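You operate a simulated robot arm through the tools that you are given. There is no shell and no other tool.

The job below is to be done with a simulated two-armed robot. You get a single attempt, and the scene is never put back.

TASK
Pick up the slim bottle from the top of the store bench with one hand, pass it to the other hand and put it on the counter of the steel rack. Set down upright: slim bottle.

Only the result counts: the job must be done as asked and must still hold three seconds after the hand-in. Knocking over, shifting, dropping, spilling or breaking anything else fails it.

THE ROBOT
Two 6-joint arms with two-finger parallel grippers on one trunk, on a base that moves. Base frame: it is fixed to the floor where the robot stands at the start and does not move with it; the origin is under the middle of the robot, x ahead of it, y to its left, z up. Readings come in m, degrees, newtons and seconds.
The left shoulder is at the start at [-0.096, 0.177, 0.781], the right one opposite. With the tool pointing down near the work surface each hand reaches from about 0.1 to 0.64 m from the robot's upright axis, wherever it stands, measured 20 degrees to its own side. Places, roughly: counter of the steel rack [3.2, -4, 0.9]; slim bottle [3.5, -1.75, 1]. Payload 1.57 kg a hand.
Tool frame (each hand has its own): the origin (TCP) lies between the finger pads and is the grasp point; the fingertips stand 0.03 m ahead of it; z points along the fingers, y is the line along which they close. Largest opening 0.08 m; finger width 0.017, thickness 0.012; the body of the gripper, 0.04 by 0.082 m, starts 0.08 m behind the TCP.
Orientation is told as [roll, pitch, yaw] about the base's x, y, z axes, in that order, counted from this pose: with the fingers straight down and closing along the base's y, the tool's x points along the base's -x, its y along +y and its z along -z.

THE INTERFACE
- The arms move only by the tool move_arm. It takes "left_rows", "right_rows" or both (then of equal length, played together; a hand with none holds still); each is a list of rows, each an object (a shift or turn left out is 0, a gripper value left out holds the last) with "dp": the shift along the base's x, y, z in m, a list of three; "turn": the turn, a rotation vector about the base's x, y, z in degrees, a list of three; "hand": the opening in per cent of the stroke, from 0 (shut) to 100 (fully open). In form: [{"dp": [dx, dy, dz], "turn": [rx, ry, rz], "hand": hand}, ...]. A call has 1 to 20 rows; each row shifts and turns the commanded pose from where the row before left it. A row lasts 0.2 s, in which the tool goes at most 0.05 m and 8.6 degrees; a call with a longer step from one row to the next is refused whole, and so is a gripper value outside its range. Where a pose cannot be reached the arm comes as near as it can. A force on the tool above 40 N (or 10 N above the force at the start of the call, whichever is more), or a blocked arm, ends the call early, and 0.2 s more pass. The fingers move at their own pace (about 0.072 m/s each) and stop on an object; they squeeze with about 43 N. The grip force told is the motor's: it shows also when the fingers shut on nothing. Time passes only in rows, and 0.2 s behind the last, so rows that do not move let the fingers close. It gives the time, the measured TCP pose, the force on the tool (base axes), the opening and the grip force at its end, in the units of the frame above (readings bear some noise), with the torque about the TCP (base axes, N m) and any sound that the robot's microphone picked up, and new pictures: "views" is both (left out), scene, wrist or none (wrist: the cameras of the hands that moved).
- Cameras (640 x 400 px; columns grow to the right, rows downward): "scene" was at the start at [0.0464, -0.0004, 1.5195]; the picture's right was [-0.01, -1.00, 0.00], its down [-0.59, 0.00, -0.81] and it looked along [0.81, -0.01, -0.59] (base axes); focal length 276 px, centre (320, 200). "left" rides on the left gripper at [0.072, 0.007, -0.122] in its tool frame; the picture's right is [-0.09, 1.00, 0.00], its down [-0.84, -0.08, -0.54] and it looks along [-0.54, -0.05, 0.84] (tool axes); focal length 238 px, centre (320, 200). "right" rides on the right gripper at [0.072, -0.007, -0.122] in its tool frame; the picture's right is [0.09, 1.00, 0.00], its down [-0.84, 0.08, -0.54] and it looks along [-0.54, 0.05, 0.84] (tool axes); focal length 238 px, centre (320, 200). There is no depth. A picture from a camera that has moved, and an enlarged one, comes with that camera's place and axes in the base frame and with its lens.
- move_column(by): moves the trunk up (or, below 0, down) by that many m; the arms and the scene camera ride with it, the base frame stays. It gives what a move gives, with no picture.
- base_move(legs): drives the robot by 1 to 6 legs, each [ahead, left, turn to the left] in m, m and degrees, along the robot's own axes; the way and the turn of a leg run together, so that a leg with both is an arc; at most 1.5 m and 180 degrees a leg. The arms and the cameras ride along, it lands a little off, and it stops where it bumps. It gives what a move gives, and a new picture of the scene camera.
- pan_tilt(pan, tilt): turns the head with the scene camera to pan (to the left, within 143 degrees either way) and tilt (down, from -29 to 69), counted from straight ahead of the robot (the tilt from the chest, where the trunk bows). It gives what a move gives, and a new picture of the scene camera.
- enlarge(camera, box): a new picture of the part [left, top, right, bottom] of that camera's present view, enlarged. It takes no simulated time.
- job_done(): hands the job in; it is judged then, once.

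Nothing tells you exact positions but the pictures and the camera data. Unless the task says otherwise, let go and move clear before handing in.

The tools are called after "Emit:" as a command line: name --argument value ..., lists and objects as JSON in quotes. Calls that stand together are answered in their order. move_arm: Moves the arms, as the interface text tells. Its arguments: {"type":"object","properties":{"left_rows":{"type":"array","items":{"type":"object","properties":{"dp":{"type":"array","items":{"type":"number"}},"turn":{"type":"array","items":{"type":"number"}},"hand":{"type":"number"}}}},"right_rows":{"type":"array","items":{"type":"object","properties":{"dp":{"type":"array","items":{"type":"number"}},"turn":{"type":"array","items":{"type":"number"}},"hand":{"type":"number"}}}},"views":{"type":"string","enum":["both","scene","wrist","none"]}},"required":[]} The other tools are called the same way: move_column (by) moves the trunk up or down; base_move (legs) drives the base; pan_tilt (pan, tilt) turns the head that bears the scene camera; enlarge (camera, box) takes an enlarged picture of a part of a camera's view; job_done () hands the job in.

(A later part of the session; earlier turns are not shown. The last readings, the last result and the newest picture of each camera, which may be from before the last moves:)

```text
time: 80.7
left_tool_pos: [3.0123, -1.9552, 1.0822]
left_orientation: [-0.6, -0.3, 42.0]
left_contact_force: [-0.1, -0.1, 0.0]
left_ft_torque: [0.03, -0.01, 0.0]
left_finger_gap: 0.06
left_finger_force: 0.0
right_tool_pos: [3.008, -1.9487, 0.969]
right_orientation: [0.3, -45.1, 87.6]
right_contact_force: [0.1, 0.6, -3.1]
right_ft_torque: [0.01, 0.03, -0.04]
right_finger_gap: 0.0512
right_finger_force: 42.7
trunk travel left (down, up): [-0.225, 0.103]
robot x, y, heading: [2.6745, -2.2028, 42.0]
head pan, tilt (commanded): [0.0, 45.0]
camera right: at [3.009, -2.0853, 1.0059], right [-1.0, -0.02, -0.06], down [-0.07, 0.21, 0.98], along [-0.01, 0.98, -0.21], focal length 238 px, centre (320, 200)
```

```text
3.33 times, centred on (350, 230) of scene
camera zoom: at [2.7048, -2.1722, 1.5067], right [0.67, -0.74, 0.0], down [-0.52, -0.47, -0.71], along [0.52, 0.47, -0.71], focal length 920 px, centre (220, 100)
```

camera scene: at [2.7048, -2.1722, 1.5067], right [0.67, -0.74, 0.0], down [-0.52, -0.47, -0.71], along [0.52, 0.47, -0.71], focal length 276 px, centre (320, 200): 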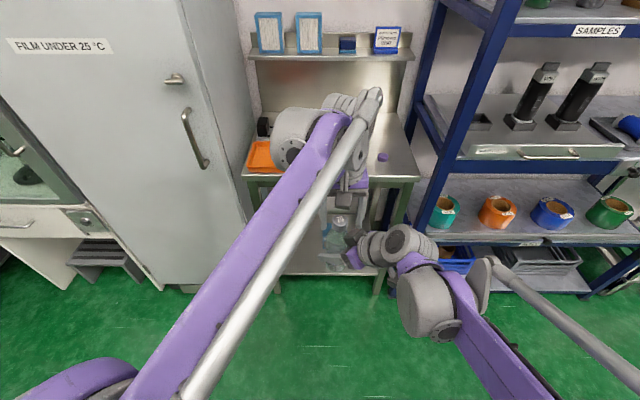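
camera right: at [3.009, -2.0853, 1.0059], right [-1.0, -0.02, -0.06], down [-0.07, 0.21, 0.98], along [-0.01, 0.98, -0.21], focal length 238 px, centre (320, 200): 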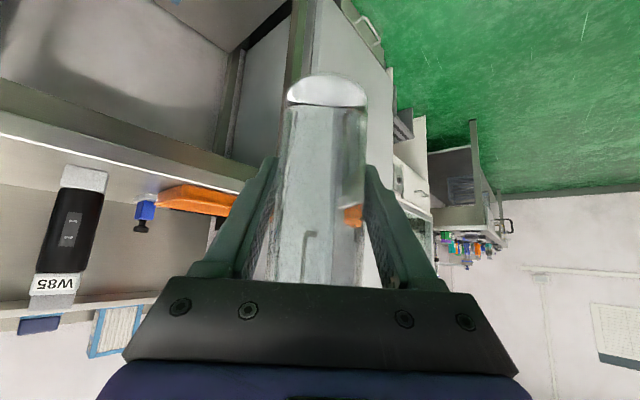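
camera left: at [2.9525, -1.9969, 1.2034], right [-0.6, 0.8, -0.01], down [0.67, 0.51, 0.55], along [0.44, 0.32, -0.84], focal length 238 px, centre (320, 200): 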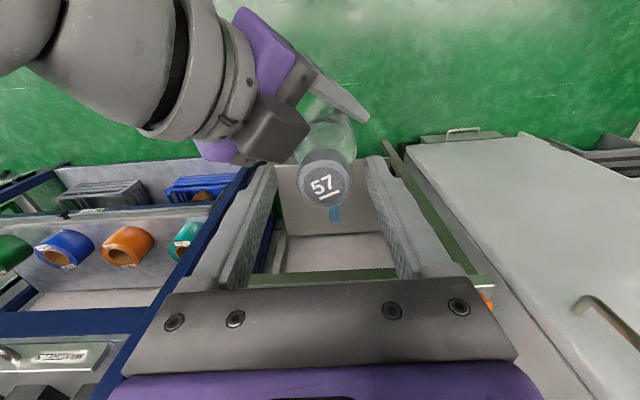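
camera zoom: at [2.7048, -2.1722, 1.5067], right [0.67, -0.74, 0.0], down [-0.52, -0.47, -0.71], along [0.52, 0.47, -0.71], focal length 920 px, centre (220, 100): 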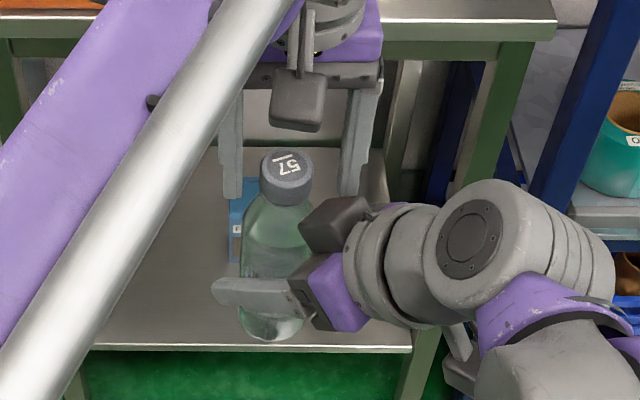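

The bottle hasn't moved in the right hand. I shift the left hand to centre on the cap and close only partway to verify.

Emit:
move_arm --left_rows '[{"dp": [-0.006, -0.0005, 0.001], "turn": [0.31, 0.55, 0]}, {"hand": 52}, {}, {}]' --views "wrist"

Emit:
enlarge --camera "left" --box '[240, 100, 400, 240]'

```text
time: 81.7
left_tool_pos: [3.0072, -1.9549, 1.0826]
left_orientation: [-0.2, -0.5, 42.2]
left_contact_force: [30.5, -0.4, -4.4]
left_ft_torque: [-0.31, -0.53, 0.89]
left_finger_gap: 0.0605
left_finger_force: 11.3
right_tool_pos: [3.0073, -1.9488, 0.9708]
right_orientation: [0.2, -44.9, 87.7]
right_contact_force: [-30.8, 0.5, 2.7]
right_ft_torque: [0.2, -2.93, -1.1]
right_finger_gap: 0.051
right_finger_force: 43.2
trunk travel left (down, up): [-0.225, 0.103]
robot x, y, heading: [2.6767, -2.203, 42.2]
head pan, tilt (commanded): [0.0, 45.0]
camera left: at [2.949, -1.9978, 1.2039], right [-0.6, 0.8, 0.0], down [0.67, 0.5, 0.55], along [0.44, 0.33, -0.84], focal length 238 px, centre (320, 200)
```

left: 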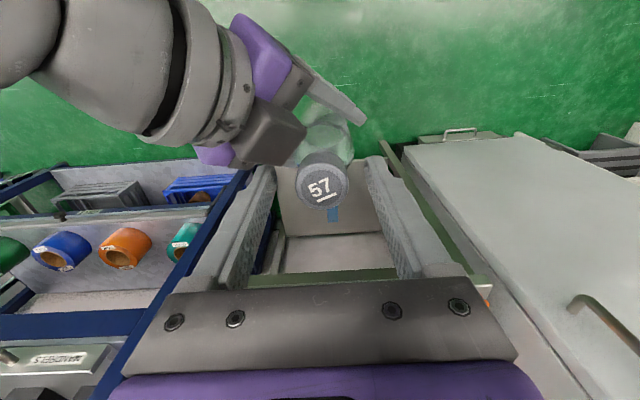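

```text
2.86 times, centred on (320, 170) of left
camera zoom: at [2.949, -1.9978, 1.2039], right [-0.6, 0.8, 0.0], down [0.67, 0.5, 0.55], along [0.44, 0.33, -0.84], focal length 681 px, centre (320, 286)
```

zoom: 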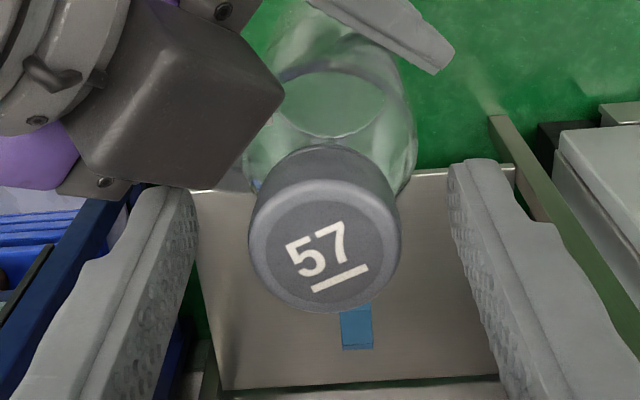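

The left finger is pressing on a box of the right gripper, not on the cap, so the closing directions clash there. I back the left hand off, raise it, and turn it 45 degrees so its fingers close parallel to the right hand's fingers.

Emit:
move_arm --left_rows '[{"dp": [0.006, 0.0, 0], "hand": 80}, {"dp": [0.002, 0.002, 0.005]}, {"dp": [0, 0, 0.02]}, {"dp": [0, 0, 0.03]}, {"dp": [0, 0, 0.03]}, {}]' --views "both"

```text
time: 83.1
left_tool_pos: [3.0159, -1.9539, 1.168]
left_orientation: [0.0, 0.0, 42.0]
left_contact_force: [0.4, -0.2, 0.4]
left_ft_torque: [-0.03, -0.02, -0.05]
left_finger_gap: 0.064
left_finger_force: 0.1
right_tool_pos: [3.0073, -1.9484, 0.9696]
right_orientation: [0.2, -44.9, 87.7]
right_contact_force: [0.1, -0.9, -2.5]
right_ft_torque: [0.06, 0.0, -0.02]
right_finger_gap: 0.051
right_finger_force: 43.0
trunk travel left (down, up): [-0.225, 0.103]
robot x, y, heading: [2.6762, -2.201, 42.0]
head pan, tilt (commanded): [0.0, 45.0]
camera scene: at [2.7046, -2.1723, 1.5067], right [0.67, -0.74, 0.0], down [-0.52, -0.47, -0.71], along [0.52, 0.47, -0.71], focal length 276 px, centre (320, 200)
camera left: at [2.9579, -1.9957, 1.2896], right [-0.6, 0.8, 0.0], down [0.67, 0.5, 0.54], along [0.44, 0.33, -0.84], focal length 238 px, centre (320, 200)
```

scene: 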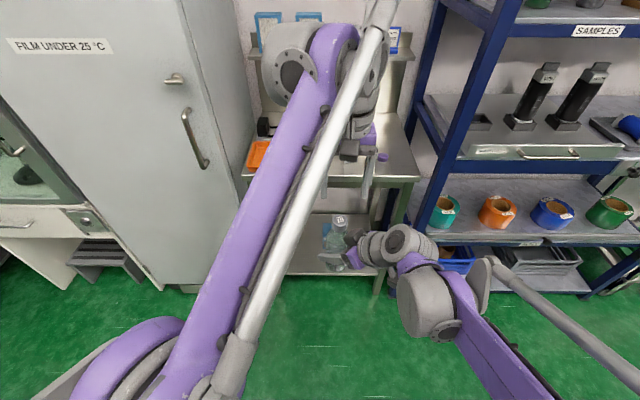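
left: 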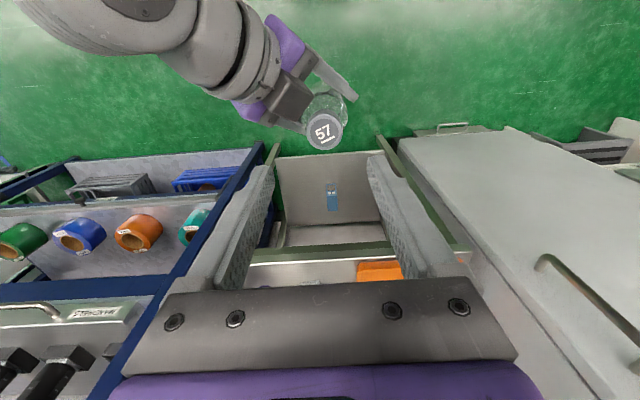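

The left hand is free above the cap. I turn it 45 degrees about the vertical and shift it over the cap centre.

Emit:
move_arm --left_rows '[{"dp": [-0.002, 0, 0], "turn": [0, 0, 7.62]}, {"dp": [-0.002, 0, 0], "turn": [0, 0, 7.62]}, {"dp": [-0.002, 0, 0], "turn": [0, 0, 7.62]}, {"dp": [-0.002, 0, 0], "turn": [0, 0, 7.62]}, {"dp": [-0.002, -0.001, 0], "turn": [0, 0, 7.62]}, {"dp": [-0.001, -0.0006, 0], "turn": [0, 0, 7.6]}, {"hand": 100}, {}]' --views "both"

Emit:
enlarge --camera "left" --box '[200, 60, 440, 240]'

Emit:
enlarge --camera "scene" --box '[270, 100, 430, 290]'

```text
time: 84.9
left_tool_pos: [3.0023, -1.9552, 1.1678]
left_orientation: [0.0, -0.2, 87.8]
left_contact_force: [-0.2, -0.1, 0.3]
left_ft_torque: [0.0, -0.01, -0.03]
left_finger_gap: 0.0798
left_finger_force: 0.1
right_tool_pos: [3.0079, -1.9475, 0.971]
right_orientation: [0.2, -45.0, 87.5]
right_contact_force: [0.8, -0.4, -2.0]
right_ft_torque: [0.01, -0.04, -0.01]
right_finger_gap: 0.0511
right_finger_force: 42.9
trunk travel left (down, up): [-0.225, 0.103]
robot x, y, heading: [2.6739, -2.1957, 42.1]
head pan, tilt (commanded): [0.0, 45.0]
camera scene: at [2.7048, -2.1722, 1.5067], right [0.67, -0.74, 0.0], down [-0.52, -0.47, -0.71], along [0.52, 0.47, -0.71], focal length 276 px, centre (320, 200)
camera left: at [2.9926, -2.0262, 1.2891], right [-0.99, 0.13, 0.0], down [0.11, 0.83, 0.54], along [0.07, 0.54, -0.84], focal length 238 px, centre (320, 200)
```

scene: 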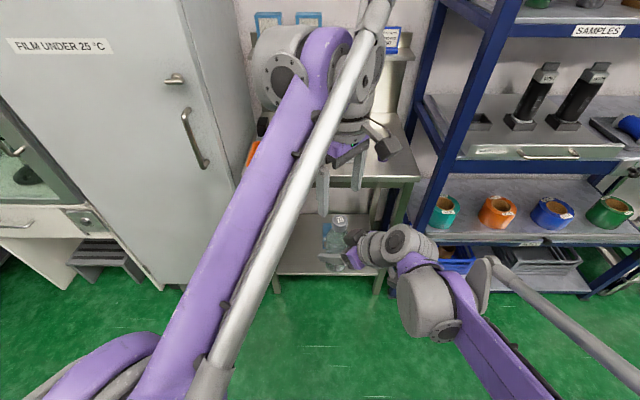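
left: 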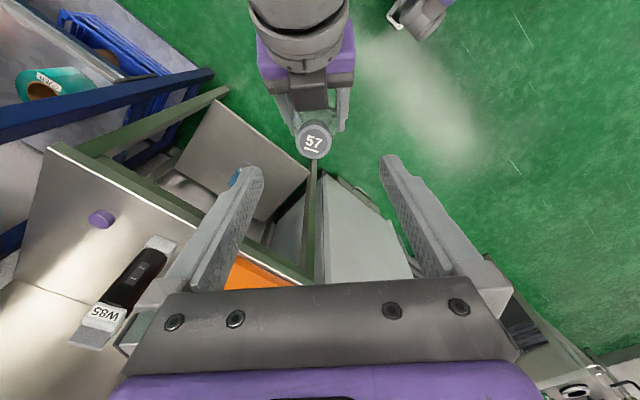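

```text
2.22 times, centred on (320, 150) of left
camera zoom: at [2.9926, -2.0262, 1.2891], right [-0.99, 0.13, 0.0], down [0.11, 0.83, 0.54], along [0.07, 0.54, -0.84], focal length 530 px, centre (320, 311)
```

zoom: 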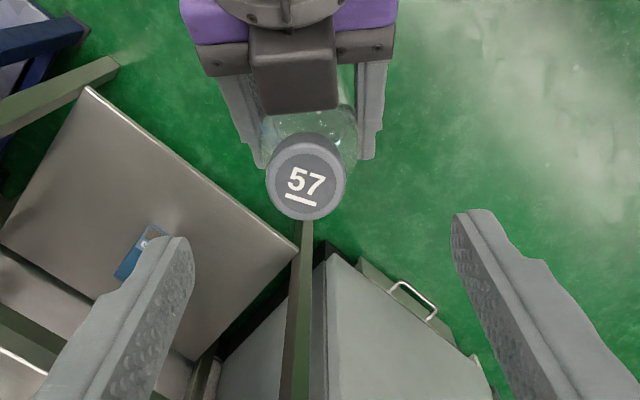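

```text
2.11 times, centred on (350, 195) of scene
camera zoom: at [2.7048, -2.1722, 1.5067], right [0.67, -0.74, 0.0], down [-0.52, -0.47, -0.71], along [0.52, 0.47, -0.71], focal length 581 px, centre (257, 210)
```

zoom: 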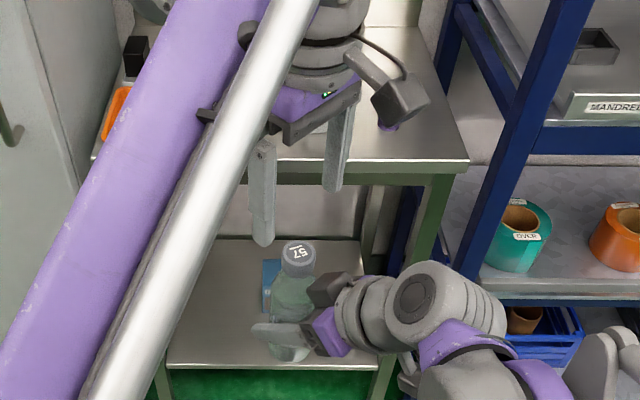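

Now the closing directions match. I check how the bottle sits in the right hand, to see whether it leans.

Emit:
enlarge --camera "right" --box '[200, 20, 440, 220]'

Emit:
enlarge --camera "scene" --box '[310, 200, 370, 280]'

```text
2.00 times, centred on (320, 120) of right
camera zoom: at [3.009, -2.0853, 1.0059], right [-1.0, -0.02, -0.06], down [-0.07, 0.21, 0.98], along [-0.01, 0.98, -0.21], focal length 477 px, centre (320, 360)
```

zoom: 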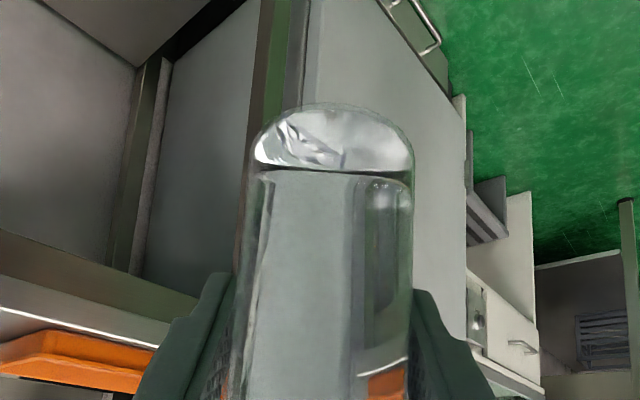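

```text
5.00 times, centred on (340, 240) of scene
camera zoom: at [2.7048, -2.1722, 1.5067], right [0.67, -0.74, 0.0], down [-0.52, -0.47, -0.71], along [0.52, 0.47, -0.71], focal length 1380 px, centre (220, 0)
```

zoom: 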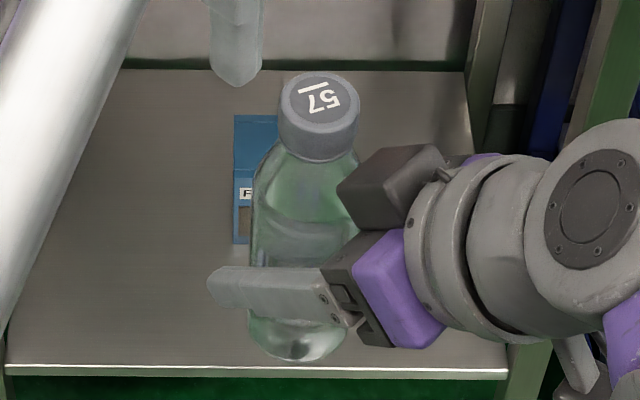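

The lean is only about 1–2 degrees, which is fine. I shift the left hand 5 mm to centre on the cap, lower it, and close only partway to check the gaps.

Emit:
move_arm --left_rows '[{"dp": [0.005, -0.0013, 0]}, {"dp": [0, 0, -0.018]}, {"dp": [0, 0, -0.018]}, {"dp": [0, 0, -0.018]}, {"dp": [0, 0, -0.018]}, {"dp": [0, 0, -0.0175]}, {"hand": 60}, {}, {}]' --views "both"

Emit:
enlarge --camera "left" --box '[220, 80, 420, 240]'

Emit:
enlarge --camera "scene" --box '[290, 160, 410, 290]'

```text
time: 86.9
left_tool_pos: [3.0072, -1.9558, 1.078]
left_orientation: [0.0, -0.1, 87.7]
left_contact_force: [0.1, -0.5, 0.2]
left_ft_torque: [0.01, -0.02, -0.02]
left_finger_gap: 0.0483
left_finger_force: 0.0
right_tool_pos: [3.0067, -1.9483, 0.9696]
right_orientation: [0.2, -45.1, 87.6]
right_contact_force: [-0.3, 0.8, -3.1]
right_ft_torque: [0.02, 0.04, 0.0]
right_finger_gap: 0.051
right_finger_force: 42.8
trunk travel left (down, up): [-0.225, 0.103]
robot x, y, heading: [2.6755, -2.2013, 41.9]
head pan, tilt (commanded): [0.0, 45.0]
camera scene: at [2.7048, -2.1722, 1.5067], right [0.67, -0.74, 0.0], down [-0.52, -0.47, -0.71], along [0.52, 0.47, -0.71], focal length 276 px, centre (320, 200)
camera left: at [2.9981, -2.0271, 1.1996], right [-0.99, 0.13, 0.0], down [0.11, 0.83, 0.54], along [0.07, 0.54, -0.84], focal length 238 px, centre (320, 200)
```

scene: 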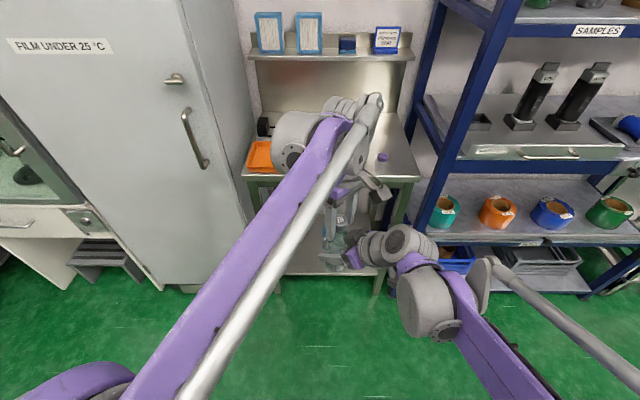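
left: 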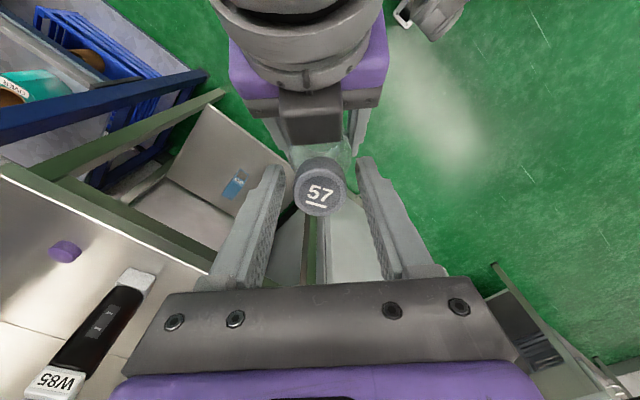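

```text
2.50 times, centred on (320, 160) of left
camera zoom: at [2.9981, -2.0271, 1.1996], right [-0.99, 0.13, 0.0], down [0.11, 0.83, 0.54], along [0.07, 0.54, -0.84], focal length 596 px, centre (320, 300)
```

zoom: 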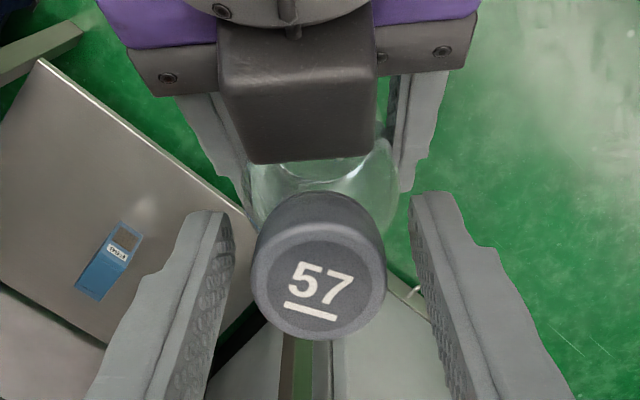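

```text
3.08 times, centred on (350, 225) of scene
camera zoom: at [2.7048, -2.1722, 1.5067], right [0.67, -0.74, 0.0], down [-0.52, -0.47, -0.71], along [0.52, 0.47, -0.71], focal length 849 px, centre (228, 123)
```

zoom: 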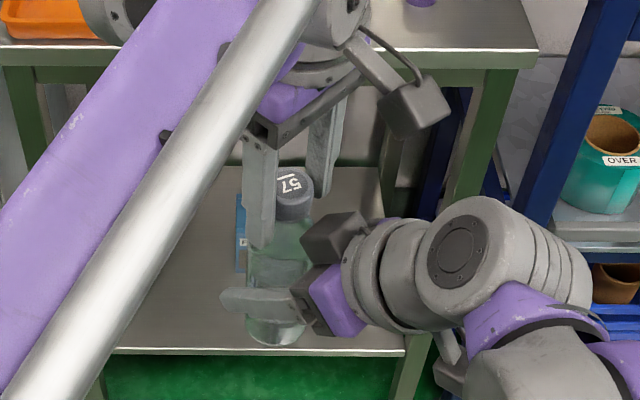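

The cap is now centred between the pads with no contact forces. I close the left hand fully on the cap.

Emit:
move_arm --left_rows '[{"hand": 45}, {"hand": 30}, {"hand": 0}, {}, {}]' --views "wrist"

Emit:
enlarge --camera "left" --box '[220, 80, 420, 240]'

```text
time: 88.1
left_tool_pos: [3.0086, -1.9574, 1.0782]
left_orientation: [0.0, 0.0, 87.7]
left_contact_force: [3.7, -0.2, -1.0]
left_ft_torque: [0.07, 0.09, -0.05]
left_finger_gap: 0.032
left_finger_force: 40.5
right_tool_pos: [3.009, -1.9491, 0.97]
right_orientation: [0.3, -45.0, 87.6]
right_contact_force: [-3.4, -0.5, -2.4]
right_ft_torque: [-0.03, -0.45, 0.04]
right_finger_gap: 0.0511
right_finger_force: 43.1
trunk travel left (down, up): [-0.225, 0.103]
robot x, y, heading: [2.6751, -2.2005, 42.2]
head pan, tilt (commanded): [0.0, 45.0]
camera left: at [2.9982, -2.0271, 1.1996], right [-0.99, 0.13, 0.0], down [0.11, 0.83, 0.54], along [0.07, 0.54, -0.84], focal length 238 px, centre (320, 200)
```

left: 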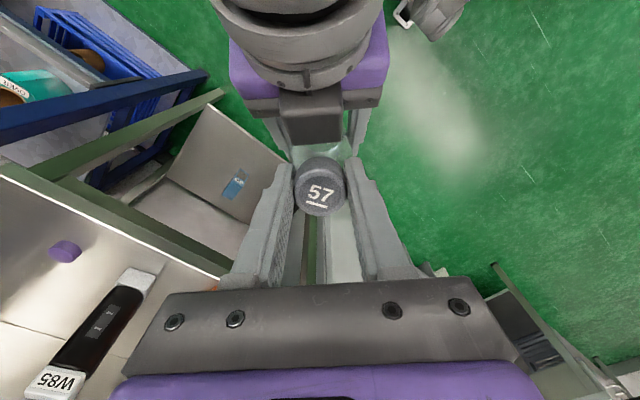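

```text
2.50 times, centred on (320, 160) of left
camera zoom: at [2.9982, -2.0271, 1.1996], right [-0.99, 0.13, 0.0], down [0.11, 0.83, 0.54], along [0.07, 0.54, -0.84], focal length 596 px, centre (320, 300)
```

zoom: 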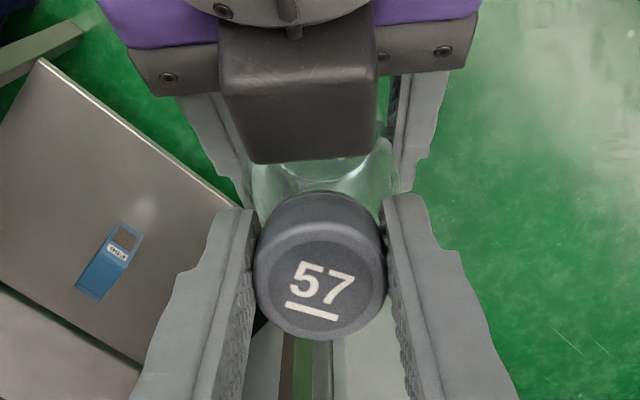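

The left hand holds the cap with a full grip (gap 0.032 m). I now open the right hand and withdraw it straight back.

Emit:
move_arm --right_rows '[{"hand": 100}, {}, {}, {}]' --views "both"

```text
time: 89.1
left_tool_pos: [3.0084, -1.9578, 1.0781]
left_orientation: [-0.1, 0.0, 87.7]
left_contact_force: [-0.2, 0.8, 0.2]
left_ft_torque: [0.01, -0.02, 0.01]
left_finger_gap: 0.0321
left_finger_force: 40.2
right_tool_pos: [3.007, -1.9481, 0.9701]
right_orientation: [0.1, -45.0, 87.6]
right_contact_force: [0.2, -0.1, 0.0]
right_ft_torque: [0.02, -0.06, 0.02]
right_finger_gap: 0.0798
right_finger_force: 0.0
trunk travel left (down, up): [-0.225, 0.103]
robot x, y, heading: [2.6765, -2.1973, 42.2]
head pan, tilt (commanded): [0.0, 45.0]
camera scene: at [2.7048, -2.1722, 1.5067], right [0.67, -0.74, 0.0], down [-0.52, -0.47, -0.71], along [0.52, 0.47, -0.71], focal length 276 px, centre (320, 200)
camera right: at [3.0091, -2.0853, 1.0059], right [-1.0, -0.02, -0.06], down [-0.07, 0.21, 0.98], along [-0.01, 0.98, -0.21], focal length 238 px, centre (320, 200)
```

scene: 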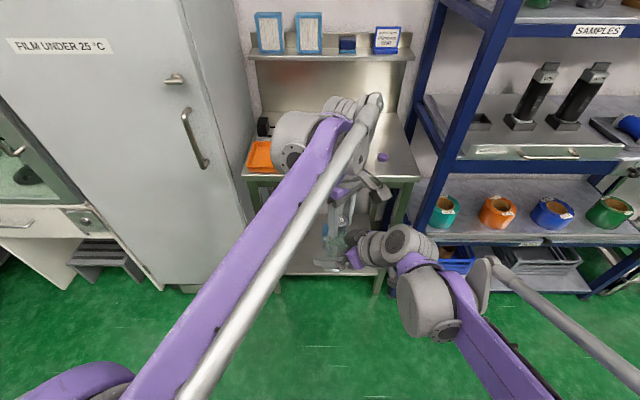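
right: 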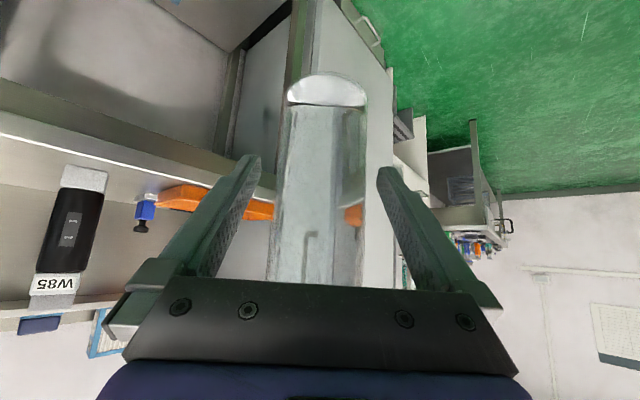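

The right hand is open and carries no load. I withdraw it a little and check that the bottle stays with the left hand.

Emit:
move_arm --right_rows '[{"dp": [-0.0004, -0.01, 0]}, {"dp": [-0.0006, -0.015, 0]}, {"dp": [-0.0006, -0.015, 0]}, {}]' --views "both"

```text
time: 90.1
left_tool_pos: [3.0074, -1.9562, 1.0779]
left_orientation: [0.0, -0.1, 87.7]
left_contact_force: [-0.3, 0.3, 0.1]
left_ft_torque: [-0.01, 0.03, 0.04]
left_finger_gap: 0.032
left_finger_force: 40.7
right_tool_pos: [3.007, -1.9889, 0.9681]
right_orientation: [0.2, -45.0, 87.6]
right_contact_force: [-1.1, 0.6, 0.3]
right_ft_torque: [-0.02, -0.02, -0.04]
right_finger_gap: 0.0799
right_finger_force: 0.1
trunk travel left (down, up): [-0.225, 0.103]
robot x, y, heading: [2.672, -2.1938, 42.1]
head pan, tilt (commanded): [0.0, 45.0]
camera scene: at [2.705, -2.172, 1.5067], right [0.67, -0.74, 0.0], down [-0.52, -0.47, -0.71], along [0.52, 0.47, -0.71], focal length 276 px, centre (320, 200)
camera right: at [3.0081, -2.1254, 1.0044], right [-1.0, -0.02, -0.06], down [-0.07, 0.21, 0.98], along [-0.01, 0.98, -0.21], focal length 238 px, centre (320, 200)
```

scene: 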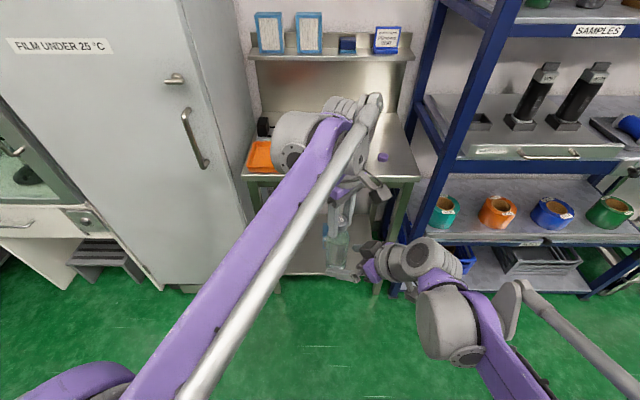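
right: 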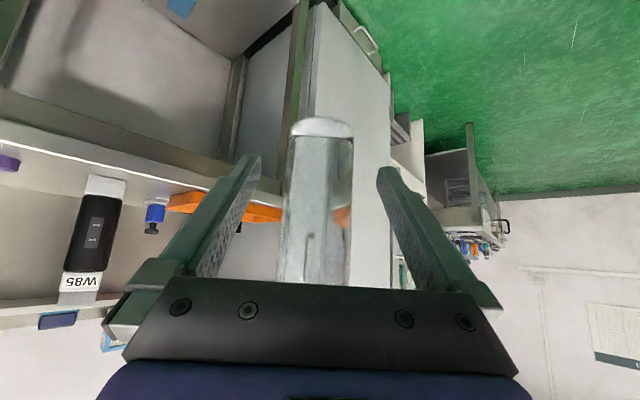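

The bottle stays with the left hand while the right backs off. I continue withdrawing the right hand fully.

Emit:
move_arm --right_rows '[{"dp": [-0.001, -0.025, 0]}, {"dp": [-0.001, -0.025, 0]}, {"dp": [0.01, -0.025, 0]}, {"dp": [0.015, -0.02, 0]}, {}]' --views "both"

Emit:
enlarge --camera "scene" --box '[290, 160, 410, 290]'

```text
time: 91.3
left_tool_pos: [3.0057, -1.9564, 1.0788]
left_orientation: [-0.1, -0.2, 87.7]
left_contact_force: [-0.3, -0.4, 0.1]
left_ft_torque: [-0.02, 0.02, -0.03]
left_finger_gap: 0.0322
left_finger_force: 40.6
right_tool_pos: [3.0291, -2.0827, 0.9681]
right_orientation: [0.2, -45.0, 87.6]
right_contact_force: [-0.2, -0.5, -1.2]
right_ft_torque: [0.02, -0.02, 0.0]
right_finger_gap: 0.0801
right_finger_force: 0.0
trunk travel left (down, up): [-0.225, 0.103]
robot x, y, heading: [2.6755, -2.2002, 42.1]
head pan, tilt (commanded): [0.0, 45.0]
camera scene: at [2.7046, -2.1723, 1.5067], right [0.67, -0.74, 0.0], down [-0.52, -0.47, -0.71], along [0.52, 0.47, -0.71], focal length 276 px, centre (320, 200)
camera right: at [3.0305, -2.2209, 1.0046], right [-1.0, -0.03, -0.06], down [-0.07, 0.21, 0.98], along [-0.01, 0.98, -0.21], focal length 238 px, centre (320, 200)
```

scene: 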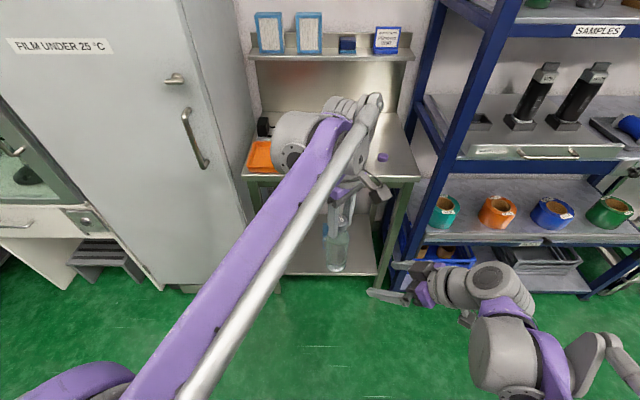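
right: 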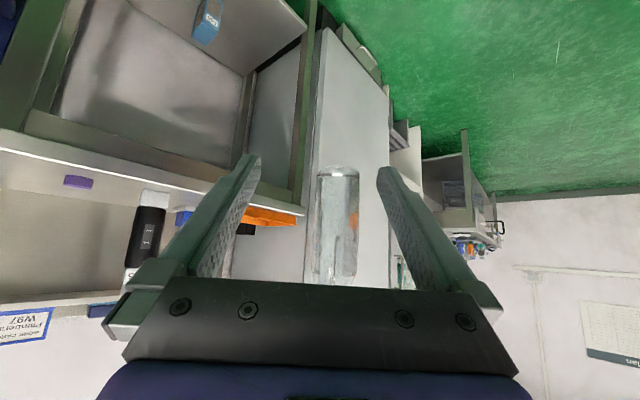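

```text
3.08 times, centred on (350, 225) of scene
camera zoom: at [2.7046, -2.1723, 1.5067], right [0.67, -0.74, 0.0], down [-0.52, -0.47, -0.71], along [0.52, 0.47, -0.71], focal length 849 px, centre (228, 123)
```

zoom: 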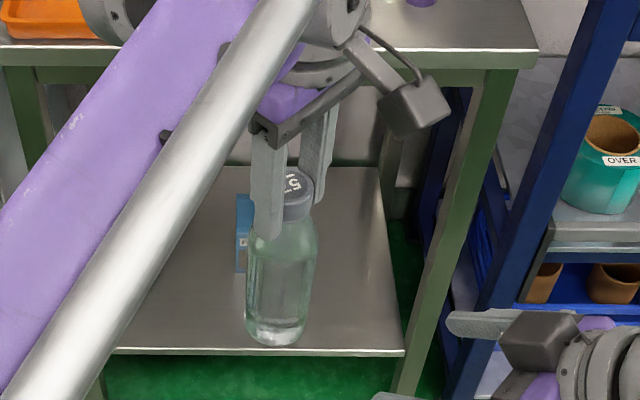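

The left hand now holds the bottle alone, upright. I raise and stow the right hand, and lift and recentre the left hand, turning it back to straight.

Emit:
move_arm --right_rows '[{"dp": [0.0028, -0.0132, 0.033]}, {"dp": [0.0028, -0.0132, 0.033]}, {"dp": [0.0028, -0.0132, 0.033]}, {"dp": [0.0028, -0.0132, 0.033]}, {"dp": [0.0028, -0.0132, 0.033]}, {"dp": [0.0028, -0.0132, 0.033]}, {}]' --left_rows '[{"dp": [-0.0177, 0.0155, 0.015], "turn": [0, 0, -7.6]}, {"dp": [-0.0177, 0.0155, 0.015], "turn": [0, 0, -7.6]}, {"dp": [-0.0177, 0.0155, 0.015], "turn": [0, 0, -7.6]}, {"dp": [-0.0177, 0.0155, 0.015], "turn": [0, 0, -7.6]}, {"dp": [-0.0177, 0.0155, 0.015], "turn": [0, 0, -7.6]}, {"dp": [-0.0177, 0.0155, 0.015], "turn": [0, 0, -7.6]}, {}]' --views "both"

Emit:
move_column --by 0.1

```text
time: 92.9
left_tool_pos: [2.9015, -1.8614, 1.169]
left_orientation: [0.1, -0.1, 42.1]
left_contact_force: [-0.1, 0.2, -3.7]
left_ft_torque: [0.01, 0.02, 0.0]
left_finger_gap: 0.0324
left_finger_force: 41.0
right_tool_pos: [3.0401, -2.1592, 1.17]
right_orientation: [0.3, -45.0, 87.6]
right_contact_force: [-0.8, 0.2, -0.7]
right_ft_torque: [-0.01, -0.01, 0.01]
right_finger_gap: 0.0799
right_finger_force: 0.1
trunk travel left (down, up): [-0.225, 0.103]
robot x, y, heading: [2.6757, -2.1995, 42.2]
head pan, tilt (commanded): [0.0, 45.0]
camera scene: at [2.7051, -2.1725, 1.5067], right [0.67, -0.74, 0.0], down [-0.52, -0.47, -0.71], along [0.52, 0.47, -0.71], focal length 276 px, centre (320, 200)
camera right: at [3.0417, -2.2971, 1.2049], right [-1.0, -0.03, -0.06], down [-0.07, 0.21, 0.98], along [-0.01, 0.98, -0.21], focal length 238 px, centre (320, 200)
camera left: at [2.8432, -1.9044, 1.2897], right [-0.6, 0.8, 0.0], down [0.67, 0.5, 0.54], along [0.44, 0.33, -0.84], focal length 238 px, centre (320, 200)
```

scene: 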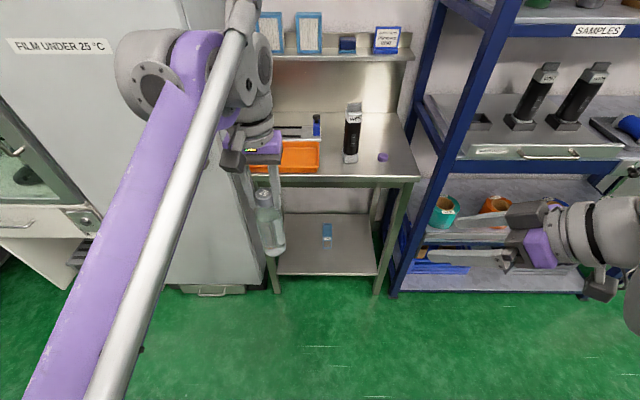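
right: 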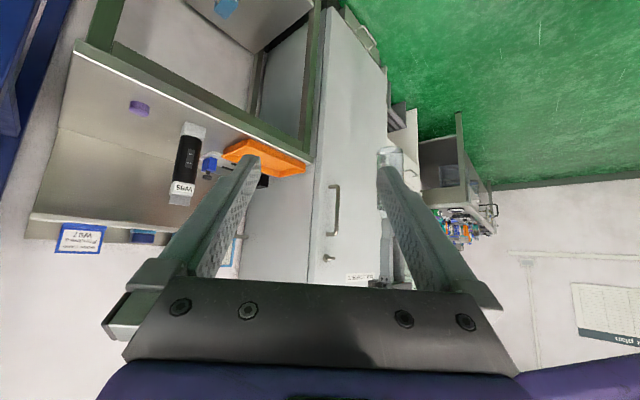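
left: 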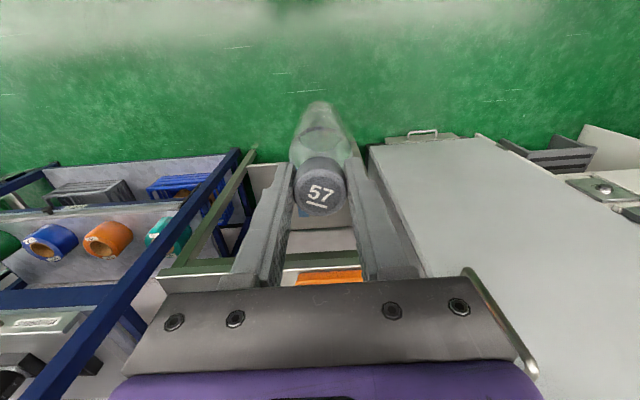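

```text
time: 94.3
left_tool_pos: [2.9018, -1.8641, 1.2674]
left_orientation: [0.0, -0.2, 42.1]
left_contact_force: [-0.9, 0.0, -1.5]
left_ft_torque: [-0.01, -0.01, -0.02]
left_finger_gap: 0.0324
left_finger_force: 41.1
right_tool_pos: [3.0449, -2.1627, 1.2684]
right_orientation: [0.2, -45.0, 87.6]
right_contact_force: [0.8, -1.0, -0.3]
right_ft_torque: [0.0, 0.03, -0.01]
right_finger_gap: 0.08
right_finger_force: 0.1
trunk travel left (down, up): [-0.325, 0.003]
robot x, y, heading: [2.674, -2.2013, 42.2]
head pan, tilt (commanded): [0.0, 45.0]
```

Both hands are raised with the bottle hanging from the left hand. I turn right along the aisle and drive toward the rack counter.

Emit:
base_move --legs '[[0, 0, -90.3]]'

Emit:
base_move --legs '[[1.5, 0.0, 0], [0.12, 0, 0]]'

Emit:
pan_tilt --pan -85 --tilt 35

```text
time: 98.5
left_tool_pos: [3.0046, -2.4364, 1.2683]
left_orientation: [0.0, -0.1, -49.7]
left_contact_force: [0.8, 0.5, -3.8]
left_ft_torque: [0.01, -0.04, 0.02]
left_finger_gap: 0.0323
left_finger_force: 40.6
right_tool_pos: [2.7013, -2.571, 1.2677]
right_orientation: [0.2, -45.0, -4.2]
right_contact_force: [-0.4, 0.2, 0.9]
right_ft_torque: [0.01, 0.01, 0.03]
right_finger_gap: 0.0798
right_finger_force: 0.1
trunk travel left (down, up): [-0.325, 0.003]
robot x, y, heading: [2.6779, -2.1954, -49.8]
head pan, tilt (commanded): [0.0, 45.0]
camera scene: at [2.6986, -2.2292, 1.612], right [-0.76, -0.65, 0.0], down [-0.46, 0.54, -0.71], along [0.46, -0.54, -0.71], focal length 276 px, centre (320, 200)
```

scene: 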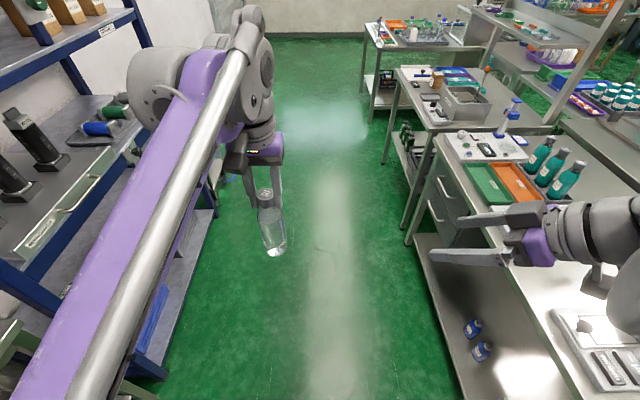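

```text
time: 106.7
left_tool_pos: [4.0726, -3.6071, 1.2681]
left_orientation: [0.0, -0.1, -47.1]
left_contact_force: [-0.1, 0.3, -2.8]
left_ft_torque: [0.05, 0.02, 0.0]
left_finger_gap: 0.0322
left_finger_force: 41.0
right_tool_pos: [3.7755, -3.755, 1.2687]
right_orientation: [0.2, -45.0, -1.7]
right_contact_force: [-0.5, -0.1, 0.1]
right_ft_torque: [0.0, -0.01, 0.01]
right_finger_gap: 0.0798
right_finger_force: 0.1
trunk travel left (down, up): [-0.325, 0.003]
robot x, y, heading: [3.7337, -3.3877, -47.1]
head pan, tilt (commanded): [0.0, 45.0]
camera scene: at [3.758, -3.4132, 1.6118], right [-0.73, -0.68, 0.0], down [-0.48, 0.52, -0.71], along [0.48, -0.52, -0.71], focal length 276 px, centre (320, 200)
```

scene: 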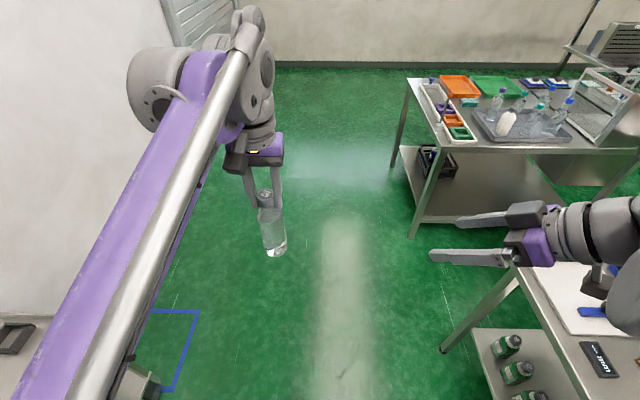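

```text
time: 108.3
left_tool_pos: [4.0731, -3.6089, 1.2698]
left_orientation: [0.0, -0.1, -47.1]
left_contact_force: [0.0, -0.4, -2.7]
left_ft_torque: [0.05, 0.01, 0.03]
left_finger_gap: 0.032
left_finger_force: 40.4
right_tool_pos: [3.7768, -3.7566, 1.2681]
right_orientation: [0.2, -45.1, -1.7]
right_contact_force: [0.3, 0.1, -1.1]
right_ft_torque: [0.01, 0.01, 0.0]
right_finger_gap: 0.0801
right_finger_force: 0.0
trunk travel left (down, up): [-0.325, 0.003]
robot x, y, heading: [3.7311, -3.3888, -47.0]
head pan, tilt (commanded): [-85.0, 35.0]
camera scene: at [3.6446, -3.4199, 1.6268], right [-0.74, 0.67, 0.0], down [0.38, 0.43, -0.82], along [-0.55, -0.61, -0.57], focal length 276 px, centre (320, 200)
```

scene: 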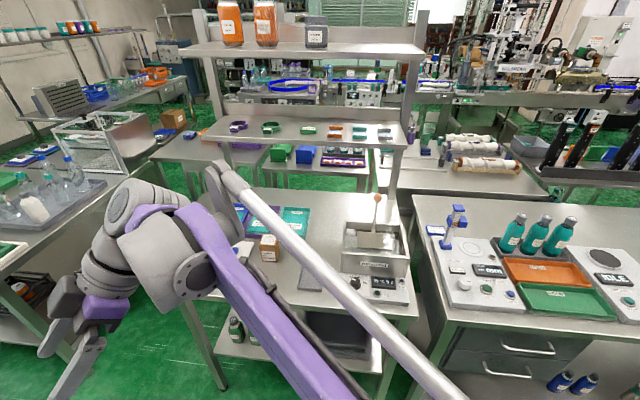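

I'm beside the rack counter. I turn right to face it; the hands stay well inside the clearance to the counter edge.

Emit:
base_move --legs '[[0, 0, -91.3]]'

Emit:
pan_tilt --pan 0 --tilt 45

```text
time: 112.5
left_tool_pos: [3.5127, -3.7254, 1.2677]
left_orientation: [0.1, -0.1, -137.2]
left_contact_force: [-0.4, -0.4, -2.3]
left_ft_torque: [-0.02, -0.03, -0.01]
left_finger_gap: 0.0326
left_finger_force: 40.4
right_tool_pos: [3.364, -3.4293, 1.2684]
right_orientation: [0.2, -45.0, -91.8]
right_contact_force: [1.2, -0.1, -0.9]
right_ft_torque: [-0.01, 0.0, -0.01]
right_finger_gap: 0.08
right_finger_force: 0.0
trunk travel left (down, up): [-0.325, 0.003]
robot x, y, heading: [3.7371, -3.3878, -137.2]
head pan, tilt (commanded): [-85.0, 35.0]
camera scene: at [3.6996, -3.2979, 1.6268], right [0.67, 0.74, 0.0], down [0.42, -0.39, -0.82], along [-0.61, 0.55, -0.57], focal length 276 px, centre (320, 200)
```

scene: 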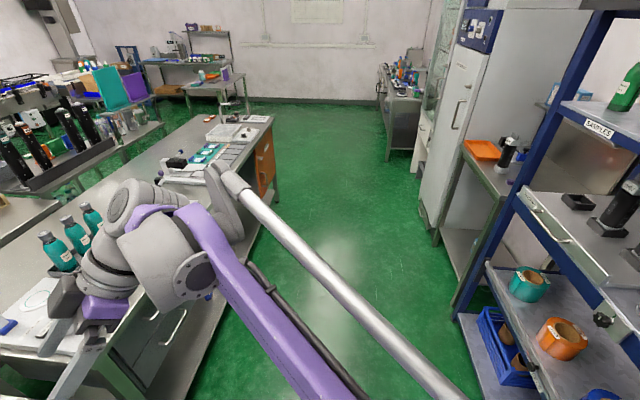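

```text
time: 114.1
left_tool_pos: [3.5119, -3.7267, 1.2686]
left_orientation: [0.0, -0.2, -137.2]
left_contact_force: [0.1, -0.3, -2.5]
left_ft_torque: [0.02, 0.0, -0.01]
left_finger_gap: 0.032
left_finger_force: 40.8
right_tool_pos: [3.3649, -3.429, 1.2679]
right_orientation: [0.2, -45.0, -91.8]
right_contact_force: [0.7, 0.4, 0.3]
right_ft_torque: [0.02, -0.02, 0.0]
right_finger_gap: 0.0801
right_finger_force: 0.0
trunk travel left (down, up): [-0.325, 0.003]
robot x, y, heading: [3.735, -3.3874, -137.2]
head pan, tilt (commanded): [0.0, 45.0]
camera scene: at [3.7051, -3.4123, 1.612], right [-0.68, 0.73, 0.0], down [0.52, 0.48, -0.71], along [-0.52, -0.48, -0.71], focal length 276 px, centre (320, 200)
```

scene: 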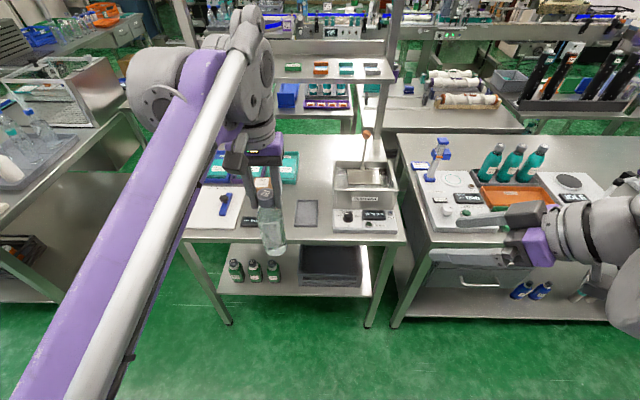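

I now face the rack's counter. I enlarge it to choose the exact set-down spot.

Emit:
enlarge --camera "scene" --box '[180, 110, 420, 260]'

Emit:
pan_tilt --pan 15 --tilt 50

Emit:
enlarge --camera "scene" --box '[260, 80, 480, 240]'

```text
2.67 times, centred on (300, 185) of scene
camera zoom: at [3.7051, -3.4123, 1.612], right [-0.68, 0.73, 0.0], down [0.52, 0.48, -0.71], along [-0.52, -0.48, -0.71], focal length 736 px, centre (373, 240)
```

zoom: 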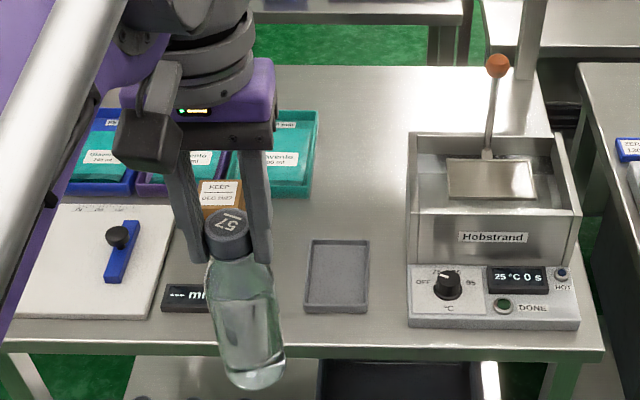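

```text
time: 114.9
left_tool_pos: [3.5126, -3.7261, 1.2703]
left_orientation: [0.0, -0.1, -137.3]
left_contact_force: [0.3, 0.3, -3.0]
left_ft_torque: [0.02, 0.03, 0.01]
left_finger_gap: 0.0322
left_finger_force: 40.7
right_tool_pos: [3.3639, -3.4285, 1.2685]
right_orientation: [0.2, -45.1, -91.8]
right_contact_force: [0.3, 0.1, -0.1]
right_ft_torque: [-0.01, -0.03, 0.0]
right_finger_gap: 0.0797
right_finger_force: 0.1
trunk travel left (down, up): [-0.325, 0.003]
robot x, y, heading: [3.7328, -3.3875, -137.4]
head pan, tilt (commanded): [15.0, 50.0]
camera scene: at [3.7238, -3.4222, 1.6051], right [-0.85, 0.53, 0.0], down [0.41, 0.65, -0.64], along [-0.34, -0.54, -0.77], focal length 276 px, centre (320, 200)
```

scene: 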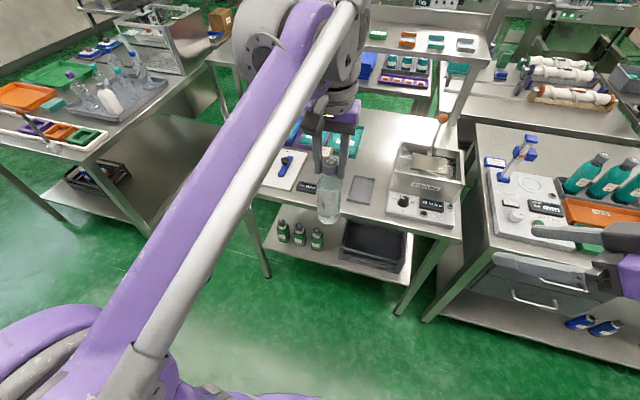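

```text
2.50 times, centred on (370, 160) of scene
camera zoom: at [3.7238, -3.4222, 1.6051], right [-0.85, 0.53, 0.0], down [0.41, 0.65, -0.64], along [-0.34, -0.54, -0.77], focal length 690 px, centre (195, 300)
```

zoom: 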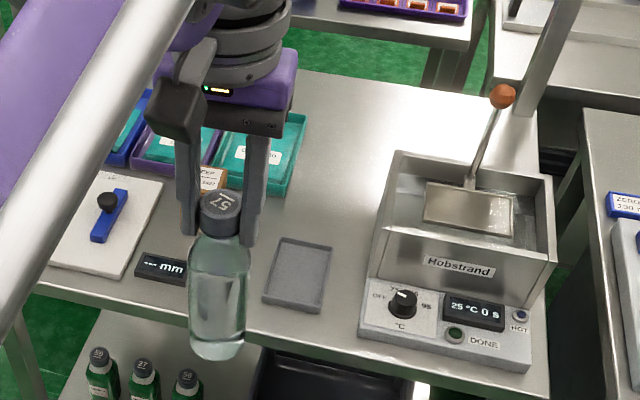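

A clear patch lies between the teal tray, the sealing unit and the grey pad, at about (3.156, -3.949), with no shelf directly overhead. I move the base slightly right and ahead so the left hand can reach it comfortably.

Emit:
base_move --legs '[[0, -0.1, 0], [0.25, 0, 0]]'

Emit:
pan_tilt --pan 0 --tilt 58

Emit:
enlarge --camera "scene" --box '[180, 40, 420, 240]'

```text
time: 117.8
left_tool_pos: [3.2639, -3.8165, 1.269]
left_orientation: [-0.1, -0.1, -137.3]
left_contact_force: [0.2, -0.3, -3.5]
left_ft_torque: [-0.01, 0.02, 0.01]
left_finger_gap: 0.0322
left_finger_force: 41.1
right_tool_pos: [3.1156, -3.5188, 1.2682]
right_orientation: [0.3, -45.0, -91.8]
right_contact_force: [-0.5, 0.8, -0.7]
right_ft_torque: [-0.01, 0.03, 0.04]
right_finger_gap: 0.0798
right_finger_force: 0.1
trunk travel left (down, up): [-0.325, 0.003]
robot x, y, heading: [3.4881, -3.4728, -137.2]
head pan, tilt (commanded): [15.0, 50.0]
camera scene: at [3.4758, -3.5122, 1.6049], right [-0.85, 0.53, 0.0], down [0.41, 0.65, -0.64], along [-0.34, -0.54, -0.77], focal length 276 px, centre (320, 200)
```

scene: 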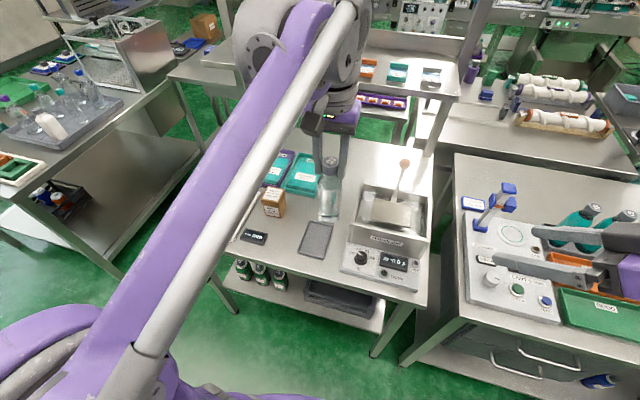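

```text
time: 118.6
left_tool_pos: [3.2624, -3.8162, 1.2686]
left_orientation: [0.0, 0.0, -137.3]
left_contact_force: [-0.7, -0.9, -3.1]
left_ft_torque: [0.03, -0.02, 0.01]
left_finger_gap: 0.0324
left_finger_force: 40.4
right_tool_pos: [3.1152, -3.5178, 1.2683]
right_orientation: [0.3, -45.0, -91.8]
right_contact_force: [-1.5, -0.2, 0.2]
right_ft_torque: [0.0, 0.0, 0.01]
right_finger_gap: 0.0798
right_finger_force: 0.1
trunk travel left (down, up): [-0.325, 0.003]
robot x, y, heading: [3.4832, -3.4755, -137.5]
head pan, tilt (commanded): [0.0, 58.0]
camera scene: at [3.4653, -3.4948, 1.595], right [-0.68, 0.73, 0.0], down [0.62, 0.58, -0.53], along [-0.39, -0.36, -0.85], focal length 276 px, centre (320, 200)
```

scene: 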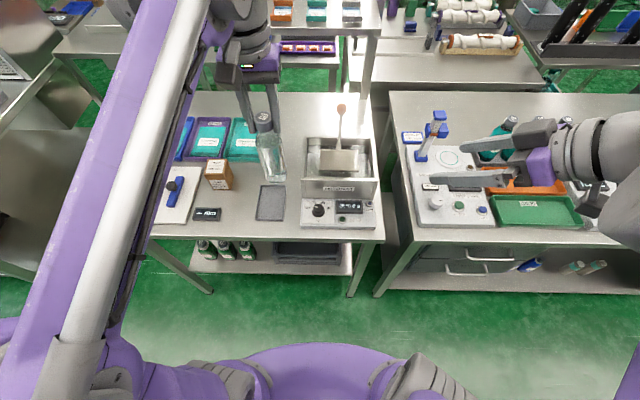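

```text
2.00 times, centred on (300, 140) of scene
camera zoom: at [3.4653, -3.4948, 1.595], right [-0.68, 0.73, 0.0], down [0.62, 0.58, -0.53], along [-0.39, -0.36, -0.85], focal length 552 px, centre (360, 320)
```

zoom: 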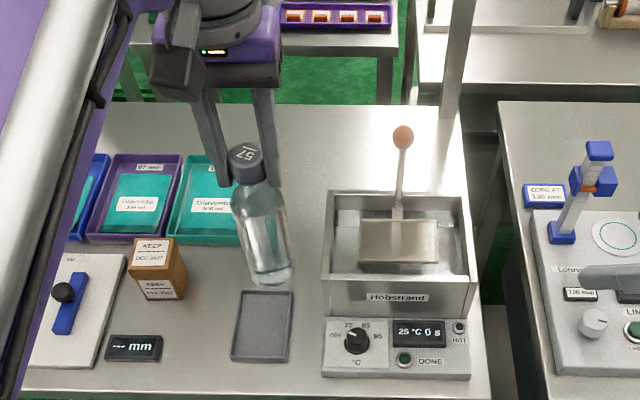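

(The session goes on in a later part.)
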